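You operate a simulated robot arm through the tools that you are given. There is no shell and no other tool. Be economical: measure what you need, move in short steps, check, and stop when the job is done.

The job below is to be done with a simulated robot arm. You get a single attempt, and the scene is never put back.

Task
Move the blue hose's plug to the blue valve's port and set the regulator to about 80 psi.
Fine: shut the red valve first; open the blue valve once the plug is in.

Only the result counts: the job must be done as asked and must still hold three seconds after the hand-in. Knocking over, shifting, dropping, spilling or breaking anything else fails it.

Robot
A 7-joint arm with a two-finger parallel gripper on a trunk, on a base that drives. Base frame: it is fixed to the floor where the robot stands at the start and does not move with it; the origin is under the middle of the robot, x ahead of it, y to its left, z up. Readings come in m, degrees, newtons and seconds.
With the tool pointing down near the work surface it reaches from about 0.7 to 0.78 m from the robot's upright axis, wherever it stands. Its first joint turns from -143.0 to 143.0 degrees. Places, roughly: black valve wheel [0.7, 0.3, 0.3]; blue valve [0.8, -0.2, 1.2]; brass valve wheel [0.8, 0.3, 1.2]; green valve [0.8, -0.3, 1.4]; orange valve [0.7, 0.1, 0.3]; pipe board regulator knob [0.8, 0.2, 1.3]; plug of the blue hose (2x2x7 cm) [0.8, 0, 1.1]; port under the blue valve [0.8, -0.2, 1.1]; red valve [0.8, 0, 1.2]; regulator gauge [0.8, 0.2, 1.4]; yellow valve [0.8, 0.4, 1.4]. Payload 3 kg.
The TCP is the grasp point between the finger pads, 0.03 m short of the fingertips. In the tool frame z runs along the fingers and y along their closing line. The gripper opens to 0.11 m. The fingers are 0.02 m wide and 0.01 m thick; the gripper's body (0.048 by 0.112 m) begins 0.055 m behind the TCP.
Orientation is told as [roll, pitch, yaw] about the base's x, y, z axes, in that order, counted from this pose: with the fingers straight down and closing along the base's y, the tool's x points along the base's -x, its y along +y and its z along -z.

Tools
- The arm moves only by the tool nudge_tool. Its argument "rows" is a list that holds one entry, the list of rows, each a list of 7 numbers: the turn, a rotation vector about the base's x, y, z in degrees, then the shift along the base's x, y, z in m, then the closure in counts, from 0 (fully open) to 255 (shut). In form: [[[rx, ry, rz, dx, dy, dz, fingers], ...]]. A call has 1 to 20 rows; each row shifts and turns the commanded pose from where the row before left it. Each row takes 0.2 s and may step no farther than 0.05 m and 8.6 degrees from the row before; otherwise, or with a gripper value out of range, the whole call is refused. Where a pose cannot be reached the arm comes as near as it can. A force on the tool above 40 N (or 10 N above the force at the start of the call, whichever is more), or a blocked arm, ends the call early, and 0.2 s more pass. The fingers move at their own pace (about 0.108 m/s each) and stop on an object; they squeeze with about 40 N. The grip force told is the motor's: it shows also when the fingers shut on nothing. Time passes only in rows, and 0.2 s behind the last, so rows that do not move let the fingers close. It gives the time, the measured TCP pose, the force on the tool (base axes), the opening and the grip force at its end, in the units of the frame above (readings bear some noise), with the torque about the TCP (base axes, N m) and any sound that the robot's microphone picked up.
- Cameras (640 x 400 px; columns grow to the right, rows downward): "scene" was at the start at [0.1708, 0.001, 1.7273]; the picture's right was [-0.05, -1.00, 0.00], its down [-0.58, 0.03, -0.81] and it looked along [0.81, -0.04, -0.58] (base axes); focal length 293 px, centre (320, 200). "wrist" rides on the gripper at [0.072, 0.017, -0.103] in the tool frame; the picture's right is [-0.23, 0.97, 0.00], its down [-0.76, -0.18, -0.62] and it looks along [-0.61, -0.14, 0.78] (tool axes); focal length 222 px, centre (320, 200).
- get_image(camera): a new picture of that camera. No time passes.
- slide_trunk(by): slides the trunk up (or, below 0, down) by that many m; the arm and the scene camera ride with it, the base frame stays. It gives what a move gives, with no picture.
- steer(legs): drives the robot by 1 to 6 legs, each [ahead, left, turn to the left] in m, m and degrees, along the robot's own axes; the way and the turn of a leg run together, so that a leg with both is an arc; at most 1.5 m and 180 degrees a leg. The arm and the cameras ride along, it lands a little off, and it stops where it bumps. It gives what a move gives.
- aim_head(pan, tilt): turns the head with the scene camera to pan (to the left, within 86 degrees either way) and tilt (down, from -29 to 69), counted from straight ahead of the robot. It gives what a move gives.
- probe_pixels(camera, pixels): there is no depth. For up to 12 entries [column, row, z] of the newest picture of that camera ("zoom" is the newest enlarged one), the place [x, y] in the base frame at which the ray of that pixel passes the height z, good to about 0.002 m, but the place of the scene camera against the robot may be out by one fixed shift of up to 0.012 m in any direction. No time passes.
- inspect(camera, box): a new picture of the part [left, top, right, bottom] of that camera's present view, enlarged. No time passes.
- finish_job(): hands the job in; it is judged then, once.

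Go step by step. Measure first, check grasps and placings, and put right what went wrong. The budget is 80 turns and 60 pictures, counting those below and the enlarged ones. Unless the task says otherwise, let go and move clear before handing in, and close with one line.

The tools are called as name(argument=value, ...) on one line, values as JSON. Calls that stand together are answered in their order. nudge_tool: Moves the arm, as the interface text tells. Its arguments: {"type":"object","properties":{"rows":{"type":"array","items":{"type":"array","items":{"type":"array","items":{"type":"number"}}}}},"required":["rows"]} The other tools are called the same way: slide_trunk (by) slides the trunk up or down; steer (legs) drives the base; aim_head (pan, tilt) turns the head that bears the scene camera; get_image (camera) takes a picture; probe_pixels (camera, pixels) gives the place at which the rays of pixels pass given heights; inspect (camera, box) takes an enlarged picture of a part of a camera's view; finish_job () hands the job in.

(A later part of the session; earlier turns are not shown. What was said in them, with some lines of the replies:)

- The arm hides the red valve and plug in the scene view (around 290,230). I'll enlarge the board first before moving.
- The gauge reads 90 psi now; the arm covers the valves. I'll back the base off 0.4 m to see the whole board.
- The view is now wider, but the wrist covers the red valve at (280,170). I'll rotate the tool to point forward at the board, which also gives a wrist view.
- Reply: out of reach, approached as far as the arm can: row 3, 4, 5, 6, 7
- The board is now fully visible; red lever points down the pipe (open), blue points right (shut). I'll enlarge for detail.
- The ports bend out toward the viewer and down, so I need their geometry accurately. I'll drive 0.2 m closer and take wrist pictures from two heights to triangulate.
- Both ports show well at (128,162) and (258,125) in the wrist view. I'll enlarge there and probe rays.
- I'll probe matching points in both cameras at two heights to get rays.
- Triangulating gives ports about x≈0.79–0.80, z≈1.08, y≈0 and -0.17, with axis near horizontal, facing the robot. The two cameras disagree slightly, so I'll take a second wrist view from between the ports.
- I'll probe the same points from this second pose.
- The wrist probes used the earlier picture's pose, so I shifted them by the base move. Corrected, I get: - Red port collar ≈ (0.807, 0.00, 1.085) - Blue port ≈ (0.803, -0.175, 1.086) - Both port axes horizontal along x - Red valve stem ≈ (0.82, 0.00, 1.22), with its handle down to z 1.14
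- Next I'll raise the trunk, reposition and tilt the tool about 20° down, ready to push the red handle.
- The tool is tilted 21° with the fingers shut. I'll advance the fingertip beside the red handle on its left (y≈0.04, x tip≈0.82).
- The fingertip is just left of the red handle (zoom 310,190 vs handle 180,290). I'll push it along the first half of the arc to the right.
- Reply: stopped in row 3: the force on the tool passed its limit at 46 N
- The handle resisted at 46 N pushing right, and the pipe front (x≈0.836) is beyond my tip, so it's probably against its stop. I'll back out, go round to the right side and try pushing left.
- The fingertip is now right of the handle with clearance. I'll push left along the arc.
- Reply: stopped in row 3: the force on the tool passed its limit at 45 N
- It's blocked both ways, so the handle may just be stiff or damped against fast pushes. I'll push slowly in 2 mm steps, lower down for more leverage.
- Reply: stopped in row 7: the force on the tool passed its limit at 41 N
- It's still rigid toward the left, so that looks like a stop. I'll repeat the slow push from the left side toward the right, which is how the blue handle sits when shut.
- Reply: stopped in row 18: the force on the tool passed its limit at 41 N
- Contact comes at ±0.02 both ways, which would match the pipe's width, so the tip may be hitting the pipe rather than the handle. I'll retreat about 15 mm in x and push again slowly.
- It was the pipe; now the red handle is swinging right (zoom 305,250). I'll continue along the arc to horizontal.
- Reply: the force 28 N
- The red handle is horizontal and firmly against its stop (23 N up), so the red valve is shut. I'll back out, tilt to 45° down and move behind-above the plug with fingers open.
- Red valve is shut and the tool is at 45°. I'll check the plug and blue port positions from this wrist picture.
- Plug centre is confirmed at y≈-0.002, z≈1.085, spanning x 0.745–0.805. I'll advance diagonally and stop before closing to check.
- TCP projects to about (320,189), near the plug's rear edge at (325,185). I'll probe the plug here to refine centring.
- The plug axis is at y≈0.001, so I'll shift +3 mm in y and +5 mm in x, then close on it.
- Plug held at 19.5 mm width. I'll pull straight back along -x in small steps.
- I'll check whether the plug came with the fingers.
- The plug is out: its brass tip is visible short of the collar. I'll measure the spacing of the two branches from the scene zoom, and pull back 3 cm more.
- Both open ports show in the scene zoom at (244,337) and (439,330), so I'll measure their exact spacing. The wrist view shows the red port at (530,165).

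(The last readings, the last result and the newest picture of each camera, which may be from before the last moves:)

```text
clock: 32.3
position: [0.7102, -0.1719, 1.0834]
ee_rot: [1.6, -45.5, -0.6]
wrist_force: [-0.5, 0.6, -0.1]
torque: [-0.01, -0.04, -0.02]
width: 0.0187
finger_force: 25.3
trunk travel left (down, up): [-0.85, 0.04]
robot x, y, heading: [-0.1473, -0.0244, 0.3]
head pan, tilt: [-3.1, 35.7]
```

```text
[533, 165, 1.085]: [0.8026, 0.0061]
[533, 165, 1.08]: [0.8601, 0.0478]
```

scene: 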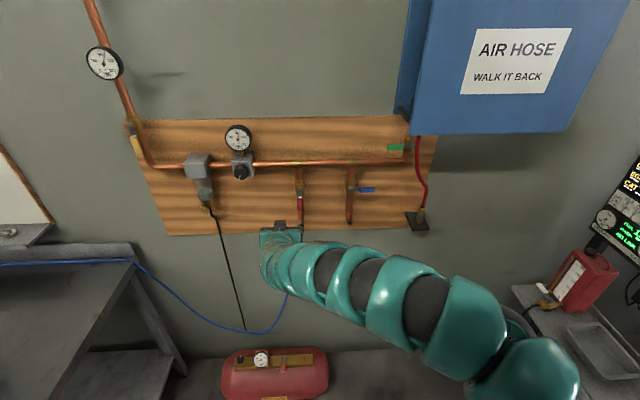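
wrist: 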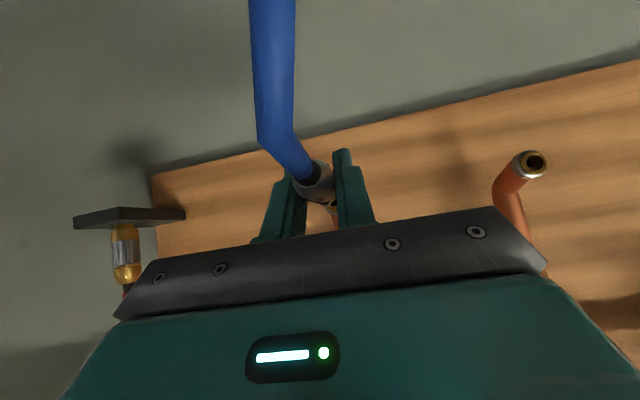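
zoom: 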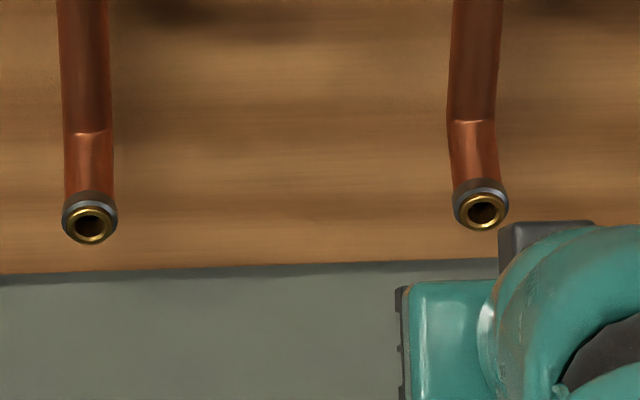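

I'll probe this sharper zoom: red opening (89,224), blue (484,211).

probe_pixels(camera="zoom", pixels=[[89, 224, 1.085], [484, 211, 1.085], [90, 135, 1.12], [473, 123, 1.12]])

```text
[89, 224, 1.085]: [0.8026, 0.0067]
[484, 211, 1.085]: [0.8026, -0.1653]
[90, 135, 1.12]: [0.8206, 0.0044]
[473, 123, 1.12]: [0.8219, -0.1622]
```

Branch spacing is 0.172 m at the same depth and height, so the target TCP is y≈-0.172, z≈1.087. I'll take a couple of still readings to average the noise.

nudge_tool(rows=[[[0, 0, 0, 0.03, 0, 0, 255], [0, 0, 0, 0, 0, 0, 255]]])

nudge_tool(rows=[[[0, 0, 0, 0, 0, 0, 255]]])

nudge_tool(rows=[[[0, 0, 0, 0, 0, 0, 255]]])

inspect(camera="wrist", box=[220, 120, 420, 245])

```text
clock: 32.9
position: [0.7394, -0.173, 1.0887]
ee_rot: [1.6, -45.6, -0.6]
wrist_force: [0.1, -0.3, 0.8]
torque: [0.03, 0.0, 0.04]
width: 0.0189
finger_force: 26.3
trunk travel left (down, up): [-0.85, 0.04]
robot x, y, heading: [-0.151, -0.0154, 0.1]
head pan, tilt: [-3.1, 35.7]
```

```text
clock: 33.3
position: [0.7377, -0.1729, 1.088]
ee_rot: [1.6, -45.5, -0.7]
wrist_force: [0.3, 0.2, -0.2]
torque: [-0.01, 0.03, 0.0]
width: 0.019
finger_force: 26.4
trunk travel left (down, up): [-0.85, 0.04]
robot x, y, heading: [-0.1468, -0.0219, 0.1]
head pan, tilt: [-3.1, 35.7]
```

```text
clock: 33.7
position: [0.7379, -0.1736, 1.087]
ee_rot: [1.6, -45.5, -0.6]
wrist_force: [0.2, 0.1, 0.2]
torque: [0.0, -0.02, 0.04]
width: 0.0189
finger_force: 25.4
trunk travel left (down, up): [-0.85, 0.04]
robot x, y, heading: [-0.1494, -0.0216, 0.4]
head pan, tilt: [-3.1, 35.7]
```

```text
3.20 times, centred on (320, 182) of wrist
```

zoom: 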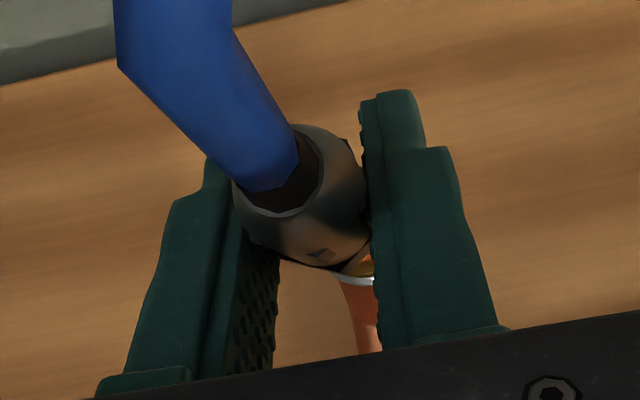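

The view nearly matches the one at the red port; the collar sits slightly right, so I'll shift +1.5 mm in y and insert gently.

nudge_tool(rows=[[[0, 0, 0, 0.004, 0.0015, 0, 255], [0, 0, 0, 0.004, 0, 0, 255], [0, 0, 0, 0.004, 0, 0, 255], [0, 0, 0, 0.004, 0, 0, 255], [0, 0, 0, 0.004, 0, 0, 255], [0, 0, 0, 0.004, 0, 0, 255], [0, 0, 0, 0.004, 0, 0, 255], [0, 0, 0, 0.004, 0, 0, 255], [0, 0, 0, 0.003, 0, 0, 255]]])

inspect(camera="wrist", box=[220, 120, 420, 245])

```text
clock: 35.7
position: [0.7709, -0.1706, 1.0874]
ee_rot: [1.5, -45.3, -0.5]
wrist_force: [-5.3, 7.1, -3.4]
torque: [-0.09, 0.22, 0.14]
width: 0.0188
finger_force: 25.7
trunk travel left (down, up): [-0.85, 0.04]
robot x, y, heading: [-0.1513, -0.0218, 0.2]
head pan, tilt: [-3.1, 35.7]
```

```text
3.20 times, centred on (320, 182) of wrist
```

zoom: 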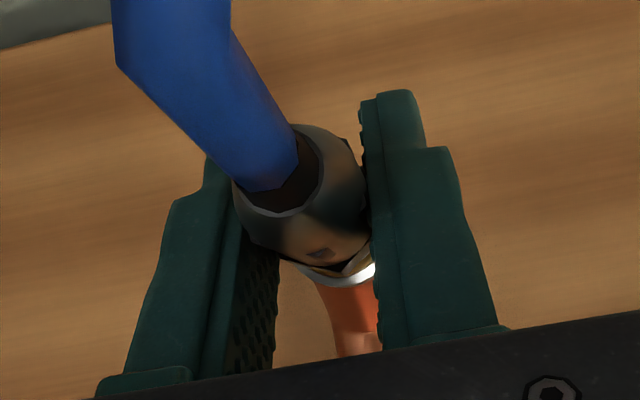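

It's going in with a side force of 7 N in +y, so I'll ease 1 mm in +y and push on to seat it.

nudge_tool(rows=[[[0, 0, 0, 0.002, 0.001, 0, 255], [0, 0, 0, 0.002, 0, 0.0005, 255], [0, 0, 0, 0.002, 0, 0, 255], [0, 0, 0, 0.002, 0, 0, 255], [0, 0, 0, 0.002, 0, 0, 255], [0, 0, 0, 0, 0, 0, 255]]])

inspect(camera="wrist", box=[220, 120, 420, 245])

```text
clock: 36.5
position: [0.7721, -0.1697, 1.0865]
ee_rot: [1.8, -45.2, -0.5]
wrist_force: [-16.0, 2.9, 4.7]
torque: [0.08, -0.08, 0.25]
width: 0.0193
finger_force: 25.9
trunk travel left (down, up): [-0.85, 0.04]
robot x, y, heading: [-0.1461, -0.0195, 0.1]
head pan, tilt: [-3.1, 35.7]
stopped in row 3: the force on the tool passed its limit at 42 N (the readings are from after the stop); the commanded pose is now the measured one
```

```text
3.20 times, centred on (320, 182) of wrist
```

zoom: 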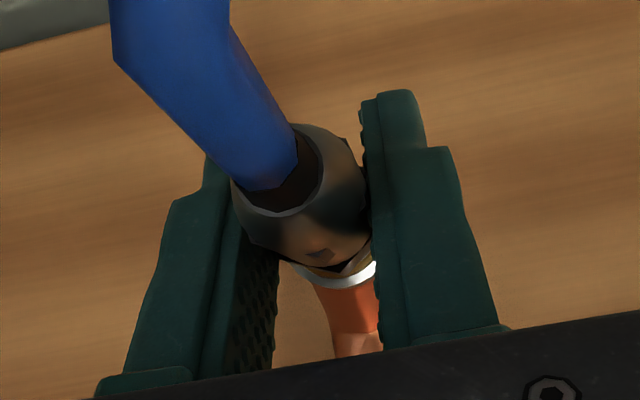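

It stopped at x 0.7721, about the depth it had when seated (0.7725), but a sliver of brass remains at zoom (310,268). I'll wiggle slightly while pushing to see if it goes deeper.

nudge_tool(rows=[[[0, 0, 0, 0.001, -0.0015, 0, 255], [0, 0, 0, 0.001, 0, -0.001, 255], [0, 0, 0, 0.001, 0.001, 0, 255], [0, 0, 0, 0.001, 0, 0.001, 255], [0, 0, 0, 0.001, -0.001, 0, 255], [0, 0, 0, 0.001, 0, -0.001, 255], [0, 0, 0, 0.001, 0, 0, 255], [0, 0, 0, 0.001, 0, 0, 255], [0, 0, 0, 0.001, 0, 0, 255]]])

inspect(camera="wrist", box=[270, 150, 370, 215])

```text
clock: 38.5
position: [0.7797, -0.1702, 1.0863]
ee_rot: [1.6, -45.1, -0.5]
wrist_force: [-27.2, 10.8, -1.8]
torque: [-0.13, 0.38, 0.26]
width: 0.0195
finger_force: 25.7
trunk travel left (down, up): [-0.85, 0.04]
robot x, y, heading: [-0.1465, -0.0199, 0.2]
head pan, tilt: [-3.1, 35.7]
```

```text
6.15 times, centred on (320, 182) of wrist
```

zoom: 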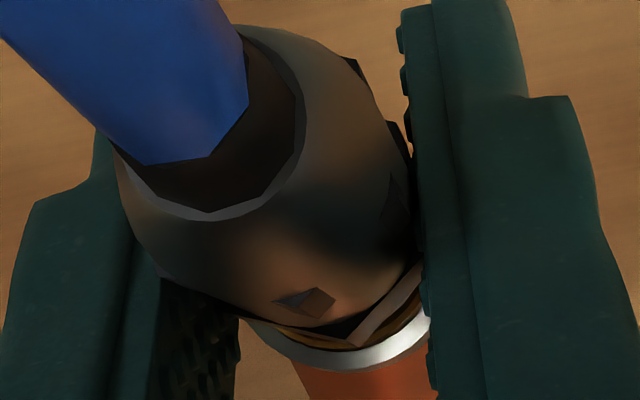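

It advanced to x 0.780 and the brass gap shrank. I'll push a bit further.

nudge_tool(rows=[[[0, 0, 0, 0.001, 0, 0.001, 255], [0, 0, 0, 0.001, 0, 0, 255], [0, 0, 0, 0.001, 0.001, 0, 255], [0, 0, 0, 0.001, 0, 0, 255], [0, 0, 0, 0.001, 0, 0, 255], [0, 0, 0, 0.001, 0, 0, 255]]])

inspect(camera="wrist", box=[270, 150, 370, 215])

```text
clock: 39.2
position: [0.7806, -0.1694, 1.0852]
ee_rot: [1.8, -44.9, -0.4]
wrist_force: [-20.7, 4.3, 8.3]
torque: [-0.11, 0.14, 0.06]
width: 0.0202
finger_force: 26.2
trunk travel left (down, up): [-0.85, 0.04]
robot x, y, heading: [-0.1494, -0.0203, 0.3]
head pan, tilt: [-3.1, 35.7]
stopped in row 3: the force on the tool passed its limit at 41 N (the readings are from after the stop); the commanded pose is now the measured one
```

```text
6.15 times, centred on (320, 182) of wrist
```

zoom: 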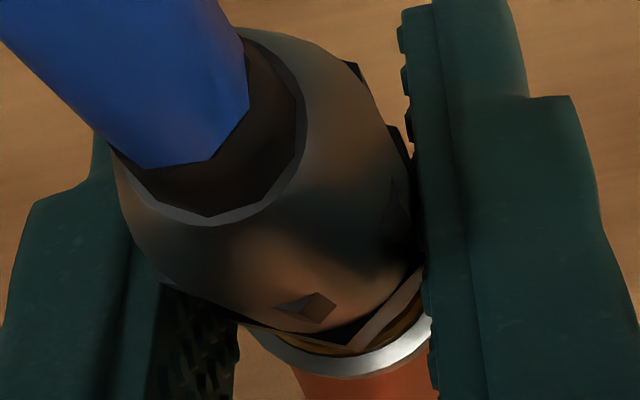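

The fingertips may now be touching the collar (tip x≈0.809), so the plug has likely slid in the grip. I'll open and look at how deep it sits.

nudge_tool(rows=[[[0, 0, 0, -0.002, 0, 0, 255], [0, 0, 0, 0, 0, 0, 0], [0, 0, 0, 0, 0, 0, 0], [0, 0, 0, 0, 0, 0, 0], [0, 0, 0, -0.012, 0, 0, 0], [0, 0, 0, 0, 0, 0, 0]]])

inspect(camera="wrist", box=[240, 120, 440, 245])

```text
clock: 40.6
position: [0.7697, -0.1714, 1.082]
ee_rot: [1.8, -44.7, -0.4]
wrist_force: [0.1, 0.1, 0.7]
torque: [-0.02, -0.01, 0.01]
width: 0.1098
finger_force: 0.1
trunk travel left (down, up): [-0.85, 0.04]
robot x, y, heading: [-0.1487, -0.0216, 0.3]
head pan, tilt: [-3.1, 35.7]
```

```text
3.20 times, centred on (340, 182) of wrist
```

zoom: 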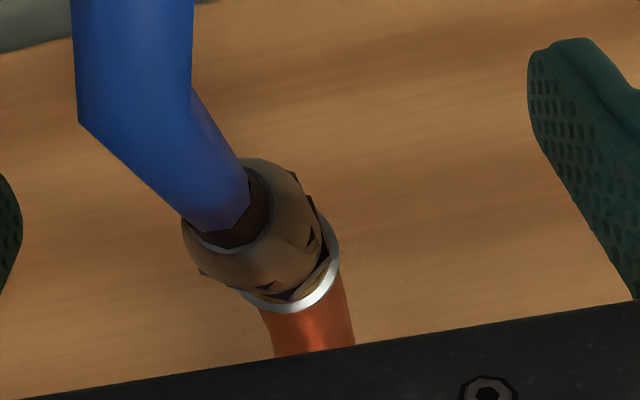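

It now looks much like the original seated plug at the red port. I'll back the hand off up and away, and check with both cameras.

nudge_tool(rows=[[[0, 0, 0, -0.02, 0, 0.02, 0], [0, 0, 0, -0.025, 0, 0.025, 0], [0, 0, 0, -0.015, 0.03, 0.03, 0], [0, 0, 0, 0, 0.04, 0.0, 0], [0, 0, 0, 0, 0.04, 0, 0], [0, 0, 0, 0, 0.04, 0, 0]]])

inspect(camera="scene", box=[290, 180, 410, 255])

```text
clock: 42.0
position: [0.7083, -0.0206, 1.1562]
ee_rot: [1.7, -44.7, -0.5]
wrist_force: [0.2, -0.6, 1.1]
torque: [-0.01, 0.03, 0.01]
width: 0.1101
finger_force: 0.1
trunk travel left (down, up): [-0.85, 0.04]
robot x, y, heading: [-0.1483, -0.0209, 0.1]
head pan, tilt: [-3.1, 35.7]
```

```text
5.33 times, centred on (350, 218) of scene
```

zoom: 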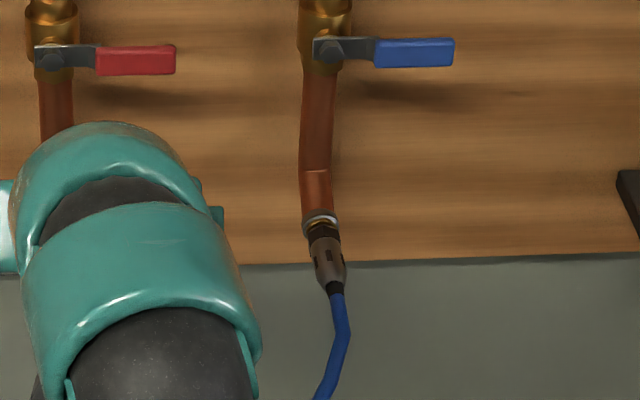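

Some brass shows at (320,222) and the plug looks skewed slightly right, so it isn't fully home. I'll take a closer look.

inspect(camera="scene", box=[335, 205, 375, 240])

get_image(camera="wrist")

```text
11.43 times, centred on (355, 222) of scene
```

zoom: 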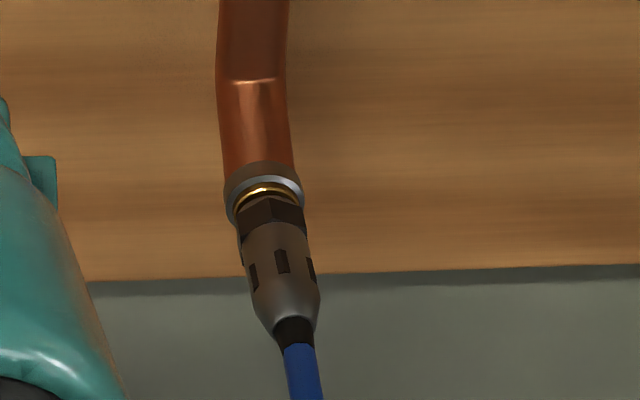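

```text
11 pictures are left
```

wrist: 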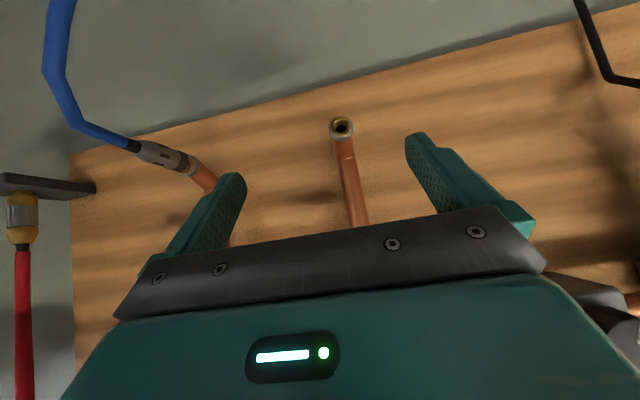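

I'll measure the plug's rear end now against its original seated distance from the collar.

probe_pixels(camera="zoom", pixels=[[263, 196, 1.085], [293, 322, 1.085], [297, 345, 1.085], [270, 207, 1.085]])

probe_pixels(camera="wrist", pixels=[[134, 145, 1.085], [139, 147, 1.085], [186, 163, 1.085], [194, 168, 1.085], [343, 127, 1.085]])

```text
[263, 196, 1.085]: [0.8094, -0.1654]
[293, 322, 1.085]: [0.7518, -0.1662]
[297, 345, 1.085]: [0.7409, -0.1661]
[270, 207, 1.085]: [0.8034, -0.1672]
```

```text
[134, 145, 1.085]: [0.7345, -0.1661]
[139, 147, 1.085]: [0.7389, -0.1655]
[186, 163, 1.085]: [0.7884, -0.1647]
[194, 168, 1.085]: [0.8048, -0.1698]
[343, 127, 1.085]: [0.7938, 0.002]
```

The plug is straight (y constant) but about 2–5 mm short of home. I'll go back, regrip it a little further back so the fingertips clear the collar, and push again.

nudge_tool(rows=[[[0, 0, 0, 0, -0.045, 0, 0], [0, 0, 0, 0, -0.045, 0, 0], [0, 0, 0, 0, -0.045, 0, 0], [0, 0, 0, 0, -0.0155, -0.015, 0], [0, 0, 0, 0.02, 0, -0.02, 0], [0, 0, 0, 0.02, 0, -0.02, 0], [0, 0, 0, 0.013, 0, -0.013, 0], [0, 0, 0, 0, 0, 0, 0]]])

inspect(camera="wrist", box=[220, 120, 420, 245])

```text
clock: 43.8
position: [0.7654, -0.1711, 1.09]
ee_rot: [1.7, -44.9, -0.4]
wrist_force: [-0.3, -0.4, 0.4]
torque: [0.0, 0.02, 0.0]
width: 0.1099
finger_force: 0.1
trunk travel left (down, up): [-0.85, 0.04]
robot x, y, heading: [-0.1485, -0.0205, 0.1]
head pan, tilt: [-3.1, 35.7]
```

```text
3.20 times, centred on (320, 182) of wrist
```

zoom: 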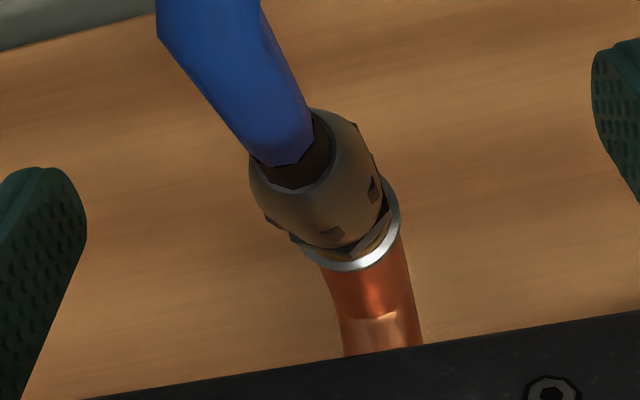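

The plug is centred between the fingers. I'll close and push slowly with small wiggles.

nudge_tool(rows=[[[0, 0, 0, 0, 0.0005, -0.003, 0], [0, 0, 0, 0, 0, 0, 255], [0, 0, 0, 0, 0, 0, 255], [0, 0, 0, 0, 0, 0, 255], [0, 0, 0, 0, 0, 0, 255], [0, 0, 0, 0.002, 0, 0, 255], [0, 0, 0, 0.001, 0, 0, 255], [0, 0, 0, 0.001, 0.0015, 0, 255], [0, 0, 0, 0.001, -0.0015, 0, 255], [0, 0, 0, 0.001, 0, 0.0015, 255], [0, 0, 0, 0.001, 0, -0.0015, 255], [0, 0, 0, 0.001, -0.0015, 0, 255], [0, 0, 0, 0.001, 0.0015, 0, 255], [0, 0, 0, 0.001, 0, 0, 255], [0, 0, 0, 0.001, 0, 0, 255]]])

inspect(camera="wrist", box=[220, 120, 420, 245])

```text
clock: 47.0
position: [0.7725, -0.1701, 1.0867]
ee_rot: [1.7, -44.8, -0.4]
wrist_force: [-28.8, 5.4, -5.7]
torque: [0.04, 0.21, 0.26]
width: 0.0189
finger_force: 26.4
trunk travel left (down, up): [-0.85, 0.04]
robot x, y, heading: [-0.1486, -0.0207, -0.0]
head pan, tilt: [-3.1, 35.7]
```

```text
3.20 times, centred on (320, 182) of wrist
```

zoom: 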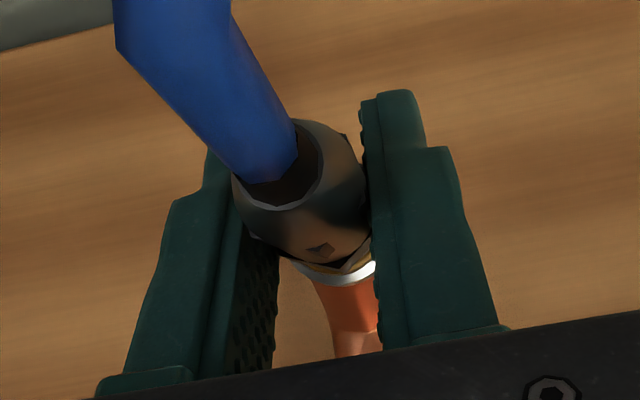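

Pushing with 29 N, but a brass sliver remains on the upper side, suggesting a slight pitch. I'll rotate the tool 2–3° to lift the plug's rear and keep pushing.

nudge_tool(rows=[[[0, 1.5, 0, 0, 0, 0.0005, 255], [0, 1.5, 0, 0.001, 0, 0.0005, 255], [0, 0, 0, 0.001, 0, 0, 255], [0, 0, 0, 0.001, 0.001, 0, 255], [0, 0, 0, 0.001, 0, 0.001, 255], [0, 0, 0, 0.001, 0, 0, 255], [0, 0, 0, 0.001, 0, 0, 255]]])

inspect(camera="wrist", box=[220, 120, 420, 245])

```text
clock: 48.6
position: [0.7807, -0.1689, 1.0898]
ee_rot: [1.6, -41.9, -0.4]
wrist_force: [-14.0, 5.1, -3.8]
torque: [-0.04, 0.52, 0.1]
width: 0.0198
finger_force: 25.9
trunk travel left (down, up): [-0.85, 0.04]
robot x, y, heading: [-0.1469, -0.021, 0.4]
head pan, tilt: [-3.1, 35.7]
```

```text
3.20 times, centred on (320, 182) of wrist
```

zoom: 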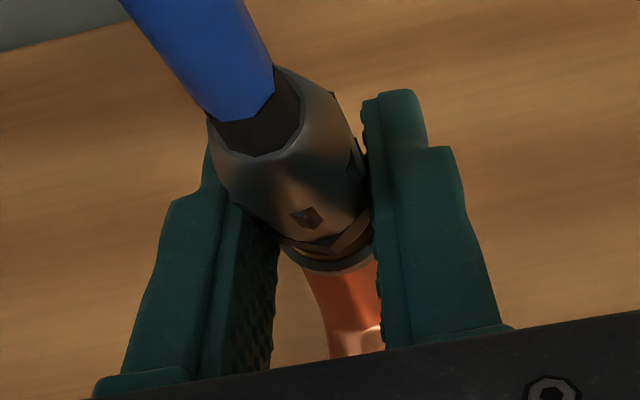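

The plug seems to have slid in the grip at about 30 N, so it may already be bottomed out. I'll let go, back off to the same relative pose I had at the red port, and compare directly with the original seated view.

nudge_tool(rows=[[[0, 0, 0, 0, 0, 0, 0], [0, 0, 0, 0, 0, 0, 0], [0, 0, 0, 0, 0, 0, 0], [0, -3, 0, -0.02, -0.001, 0.02, 0], [0, 0, 0, -0.02, 0, 0.02, 0], [0, 0, 0, -0.02, 0, 0.02, 0], [0, 0, 0, -0.012, 0, 0.011, 0], [0, 0, 0, 0, 0, 0, 0]]])

get_image(camera="wrist")

```text
clock: 50.4
position: [0.7082, -0.1736, 1.1581]
ee_rot: [1.8, -44.7, -0.5]
wrist_force: [0.4, -0.9, 0.7]
torque: [0.0, -0.01, 0.01]
width: 0.1098
finger_force: 0.1
trunk travel left (down, up): [-0.85, 0.04]
robot x, y, heading: [-0.1485, -0.0227, 0.5]
head pan, tilt: [-3.1, 35.7]
```

```text
7 pictures are left
```

wrist: 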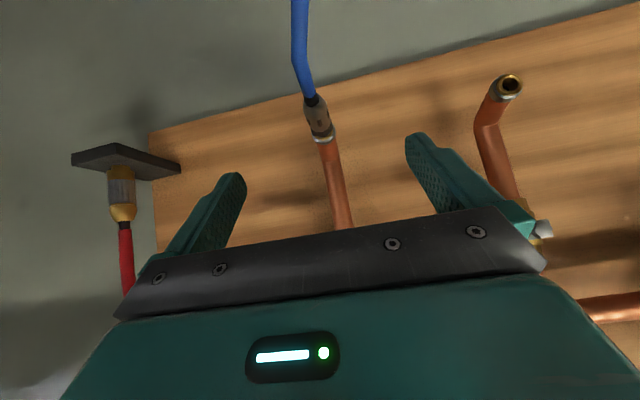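

Plug and collar (312,98)–(324,137) look almost the same as the original seated view (306,97)–(318,132). I'll spend one zoom to judge the gap.

inspect(camera="wrist", box=[290, 85, 354, 150])

```text
6.15 times, centred on (322, 118) of wrist
```

zoom: 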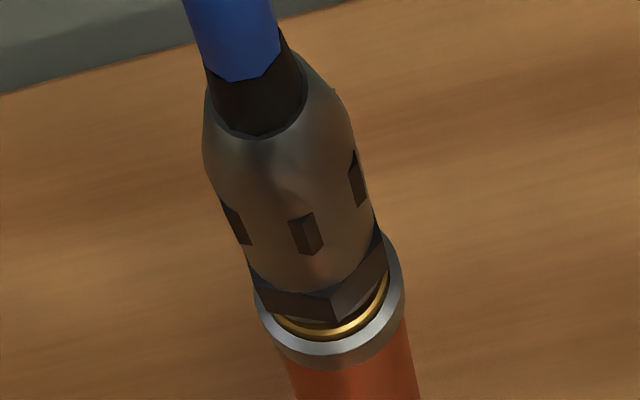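

The nut sits right against the port's gold ring, coaxial with the pipe, so the plug is in. Next the blue valve: I'll shut the fingers, tilt back to 21° and bring the tip above the blue handle at y≈-0.233.

nudge_tool(rows=[[[0, -8, 0, 0, -0.02, 0.035, 255], [0, -8, 0, 0, -0.02, 0.035, 255], [0, -8, 0, 0, -0.02, 0.035, 255], [0, 0, 0, 0.035, 0, 0, 255], [0, 0, 0, 0.034, 0, 0, 255], [0, 0, 0, 0, 0, 0, 255]]])

```text
clock: 51.8
position: [0.7765, -0.232, 1.2616]
ee_rot: [2.1, -68.8, -1.0]
wrist_force: [0.3, -0.3, -0.3]
torque: [-0.03, 0.0, 0.02]
width: 0.0001
finger_force: 37.6
trunk travel left (down, up): [-0.85, 0.04]
robot x, y, heading: [-0.1474, -0.0204, 0.4]
head pan, tilt: [-3.1, 35.7]
```

The tip is above the blue handle with no contact. I'll sweep it down along the arc to vertical.

nudge_tool(rows=[[[0, 0, 0, 0, 0, -0.012, 255], [0, 0, 0, 0, 0, -0.007, 255], [0, 0, 0, 0, -0.0026, -0.0161, 255], [0, 0, 0, 0, 0.0016, -0.0163, 255], [0, 0, 0, 0, 0.0058, -0.0153, 255], [0, 0, 0, 0, 0.0096, -0.0133, 255], [0, 0, 0, 0, 0.0127, -0.0103, 255], [0, 0, 0, 0, 0.0149, -0.0067, 255], [0, 0, 0, 0, 0.004, 0, 255]]])

inspect(camera="scene", box=[220, 130, 420, 255])

```text
clock: 53.8
position: [0.779, -0.1922, 1.1685]
ee_rot: [2.1, -68.8, -1.1]
wrist_force: [4.3, -12.8, 5.2]
torque: [-0.02, -0.23, -0.43]
width: 0.0
finger_force: 37.8
trunk travel left (down, up): [-0.85, 0.04]
robot x, y, heading: [-0.1479, -0.0171, 0.2]
head pan, tilt: [-3.1, 35.7]
```

```text
3.20 times, centred on (320, 192) of scene
```

zoom: 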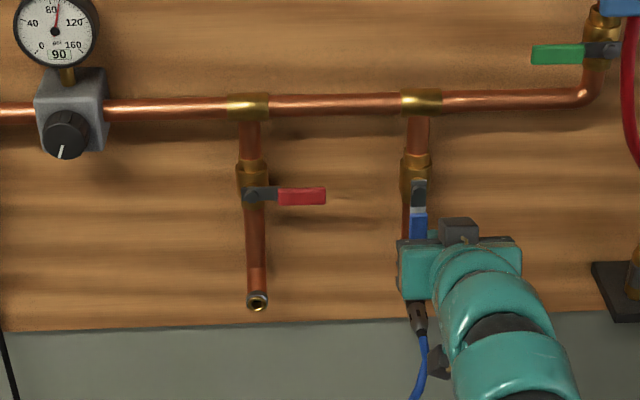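

The blue handle now points straight down (open), the plug is in place, and the gauge reads 90 with no hiss. Next the regulator: probe the knob at zoom (66,135) while backing the hand out.

probe_pixels(camera="zoom", pixels=[[66, 135, 1.26], [66, 135, 1.28], [66, 135, 1.3], [66, 75, 1.33], [246, 107, 1.29]])

nudge_tool(rows=[[[0, 0, 0, 0, -0.006, 0, 255], [0, 0, 0, -0.04, 0, 0, 255], [0, 0, 0, -0.04, 0, 0, 255], [0, 0, 0, -0.02, 0.04, 0.02, 255], [0, 0, 0, 0, 0.05, 0.0, 255], [0, 0, 0, 0, 0.05, 0, 255], [0, 0, 0, 0, 0.05, 0, 255], [0, 0, 0, 0, 0.05, 0, 255]]])

```text
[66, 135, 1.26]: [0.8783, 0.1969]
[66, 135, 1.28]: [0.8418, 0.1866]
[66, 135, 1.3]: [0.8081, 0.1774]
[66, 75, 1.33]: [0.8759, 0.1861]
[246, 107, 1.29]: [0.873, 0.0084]
```

```text
clock: 55.6
position: [0.6757, 0.0485, 1.1869]
ee_rot: [2.0, -68.8, -0.9]
wrist_force: [-0.4, -0.2, -0.6]
torque: [-0.01, 0.0, 0.0]
width: 0.0
finger_force: 37.8
trunk travel left (down, up): [-0.85, 0.04]
robot x, y, heading: [-0.1499, -0.0177, 0.1]
head pan, tilt: [-3.1, 35.7]
```

Knob centre estimated at (0.80, 0.173, 1.30), about 4 cm across. I'll raise and level the tool in front of it with fingers open, then look.

nudge_tool(rows=[[[0, -5.2, 0, 0, 0.031, 0.028, 0], [0, -5.2, 0, 0, 0.031, 0.028, 0], [0, -5.2, 0, 0, 0.031, 0.028, 0], [0, -5.2, 0, 0, 0.0315, 0.029, 0], [0, 0, 0, 0, 0, 0, 0]]])

get_image(camera="wrist")

```text
clock: 56.8
position: [0.6765, 0.1716, 1.3006]
ee_rot: [44.8, -89.4, -43.4]
wrist_force: [-0.5, -0.1, -0.6]
torque: [-0.01, 0.0, 0.0]
width: 0.1099
finger_force: 0.0
trunk travel left (down, up): [-0.85, 0.04]
robot x, y, heading: [-0.1433, -0.0196, 0.0]
head pan, tilt: [-3.1, 35.7]
```

```text
4 pictures are left
```

wrist: 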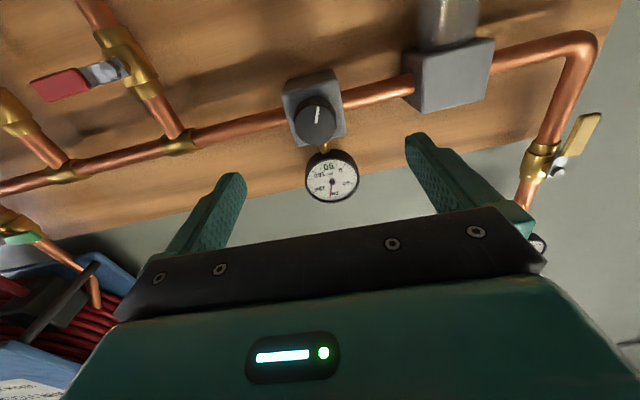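

The knob at (316,118) is almost on the tool axis, which projects to about (320,119). I'll shift 3 mm right, advance and close on it.

nudge_tool(rows=[[[0, 0, 0, 0.04, -0.003, 0, 0], [0, 0, 0, 0.04, 0, 0, 0], [0, 0, 0, 0.028, 0, 0, 0], [0, 0, 0, 0, 0, 0, 255], [0, 0, 0, 0, 0, 0, 255], [0, 0, 0, 0, 0, 0, 255]]])

```text
clock: 58.2
position: [0.7833, 0.17, 1.2973]
ee_rot: [20.0, -89.6, -18.6]
wrist_force: [-7.7, -1.9, -7.3]
torque: [-0.61, 0.32, -0.79]
width: 0.0599
finger_force: 45.0
trunk travel left (down, up): [-0.85, 0.04]
robot x, y, heading: [-0.1479, -0.0207, 0.1]
head pan, tilt: [-3.1, 35.7]
```

Width 0.060 means the tips closed on the regulator block, not the knob. I'll open, back off 16 mm and close again.

nudge_tool(rows=[[[0, 0, 0, 0, 0, 0, 0], [0, 0, 0, 0, 0, 0, 0], [0, 0, 0, -0.016, 0, 0, 0], [0, 0, 0, 0, 0, 0, 255], [0, 0, 0, 0, 0, 0, 255], [0, 0, 0, 0, 0, 0, 255]]])

```text
clock: 59.6
position: [0.7693, 0.1691, 1.2993]
ee_rot: [41.1, -89.5, -39.7]
wrist_force: [-0.2, -1.9, 1.2]
torque: [0.0, 0.26, -0.07]
width: 0.0409
finger_force: 45.0
trunk travel left (down, up): [-0.85, 0.04]
robot x, y, heading: [-0.1485, -0.0192, 0.3]
head pan, tilt: [-3.1, 35.7]
```

Now the knob is held (0.041 m). I'll turn it 16° counter-clockwise (as seen from the front) and read the gauge.

nudge_tool(rows=[[[-4, 0, 0, 0, 0, 0, 255], [-4, 0, 0, 0, 0, 0, 255], [-4, 0, 0, 0, 0, 0, 255], [-4, 0, 0, 0, 0, 0, 255], [0, 0, 0, 0, 0, 0, 255]]])

inspect(camera="scene", box=[200, 115, 280, 165])

```text
clock: 60.8
position: [0.769, 0.1691, 1.2987]
ee_rot: [-86.9, -74.3, 88.1]
wrist_force: [-1.1, -2.5, -1.6]
torque: [0.04, 0.07, -0.15]
width: 0.0411
finger_force: 45.4
trunk travel left (down, up): [-0.85, 0.04]
robot x, y, heading: [-0.1481, -0.0196, 0.2]
head pan, tilt: [-3.1, 35.7]
```

```text
8.00 times, centred on (240, 140) of scene
```

zoom: 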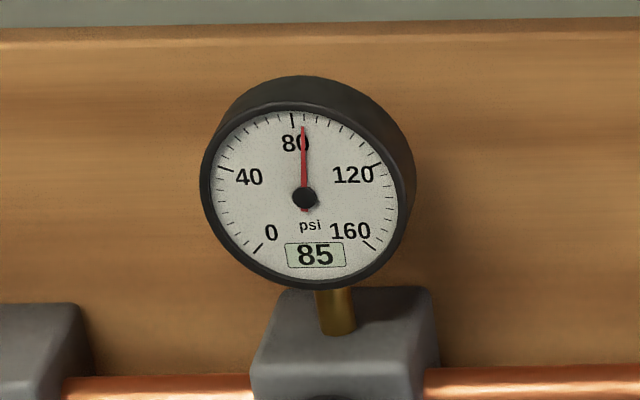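

16° took it from 90 to 85 psi, so another 16° should give 80.

nudge_tool(rows=[[[-4, 0, 0, 0, 0, 0, 255], [-4, 0, 0, 0, 0, 0, 255], [-4, 0, 0, 0, 0, 0, 255], [-4, 0, 0, 0, 0, 0, 255], [0, 0, 0, 0, 0, 0, 255], [0, 0, 0, 0, 0, 0, 255]]])

inspect(camera="scene", box=[200, 115, 280, 165])

```text
clock: 62.2
position: [0.77, 0.1684, 1.3002]
ee_rot: [-87.9, -58.3, 89.0]
wrist_force: [-5.2, -3.0, -4.4]
torque: [0.0, 0.11, -0.17]
width: 0.0408
finger_force: 45.2
trunk travel left (down, up): [-0.85, 0.04]
robot x, y, heading: [-0.1473, -0.0216, 0.1]
head pan, tilt: [-3.1, 35.7]
```

```text
8.00 times, centred on (240, 140) of scene
```

zoom: 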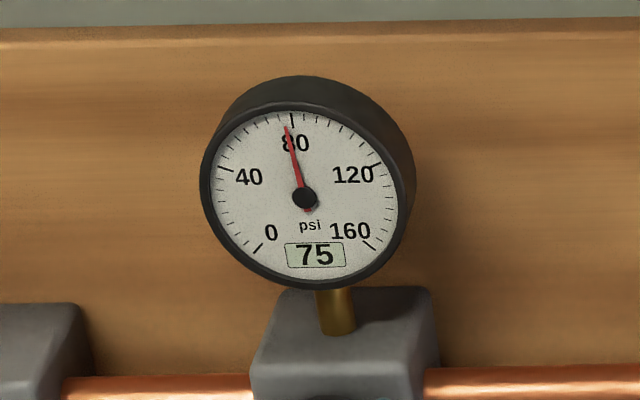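

It reads 75 now, at about 1.65° per psi after some initial slack. I'll turn back 9° and check.

nudge_tool(rows=[[[3, 0, 0, 0, 0, 0, 255], [3, 0, 0, 0, 0, 0, 255], [3, 0, 0, 0, 0, 0, 255], [0, 0, 0, 0, 0, 0, 255], [0, 0, 0, 0, 0, 0, 255]]])

inspect(camera="scene", box=[200, 115, 280, 165])

```text
clock: 63.4
position: [0.7701, 0.1681, 1.2998]
ee_rot: [-87.6, -67.4, 88.8]
wrist_force: [-2.3, -3.7, -2.5]
torque: [0.02, 0.0, -0.12]
width: 0.041
finger_force: 45.1
trunk travel left (down, up): [-0.85, 0.04]
robot x, y, heading: [-0.1497, -0.0203, 0.2]
head pan, tilt: [-3.1, 35.7]
```

```text
8.00 times, centred on (240, 140) of scene
```

zoom: 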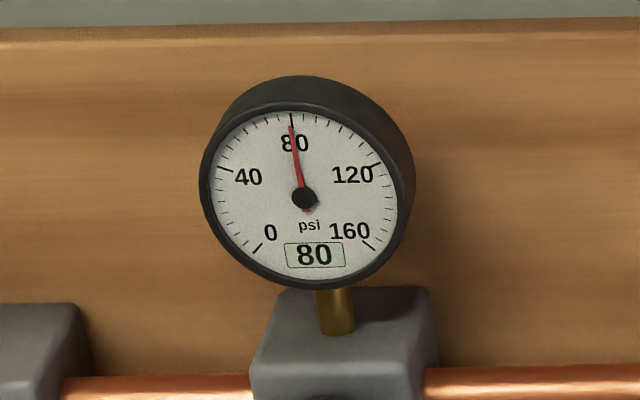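

The gauge reads 80 psi. I'll let go, back straight out and take a last look.

nudge_tool(rows=[[[0, 0, 0, 0, 0, 0, 0], [0, 0, 0, 0, 0, 0, 0], [0, 0, 0, 0, 0, 0, 0], [0, 0, 0, -0.04, 0, 0, 0], [0, 0, 0, -0.04, 0, 0, 0], [0, 0, 0, -0.02, 0, 0, 0]]])

inspect(camera="scene", box=[210, 120, 400, 239])

```text
clock: 64.8
position: [0.6692, 0.1693, 1.2984]
ee_rot: [-87.5, -67.3, 88.8]
wrist_force: [0.9, -0.3, 0.0]
torque: [-0.01, -0.01, 0.0]
width: 0.1099
finger_force: 0.0
trunk travel left (down, up): [-0.85, 0.04]
robot x, y, heading: [-0.146, -0.0218, 0.0]
head pan, tilt: [-3.1, 35.7]
```

```text
3.36 times, centred on (305, 180) of scene
```

zoom: 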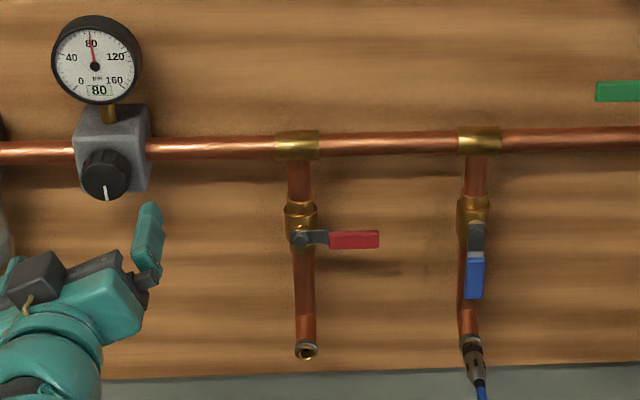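

The final view shows the red handle horizontal (shut), the blue handle pointing down (open), the plug in the blue port, and the gauge at 80. The hand is clear, so I'm handing in.

finish_job()

```text
The job is handed in.
```

The red valve is shut, the blue hose's plug is in the blue valve's port with the blue valve open, and the regulator reads 80 psi. I couldn't fully confirm the plug is seated: it looked up to a few millimetres short at one check, then took a roughly 30 N push. I saw no clear gap after that, and no hiss was reported with the valve open.
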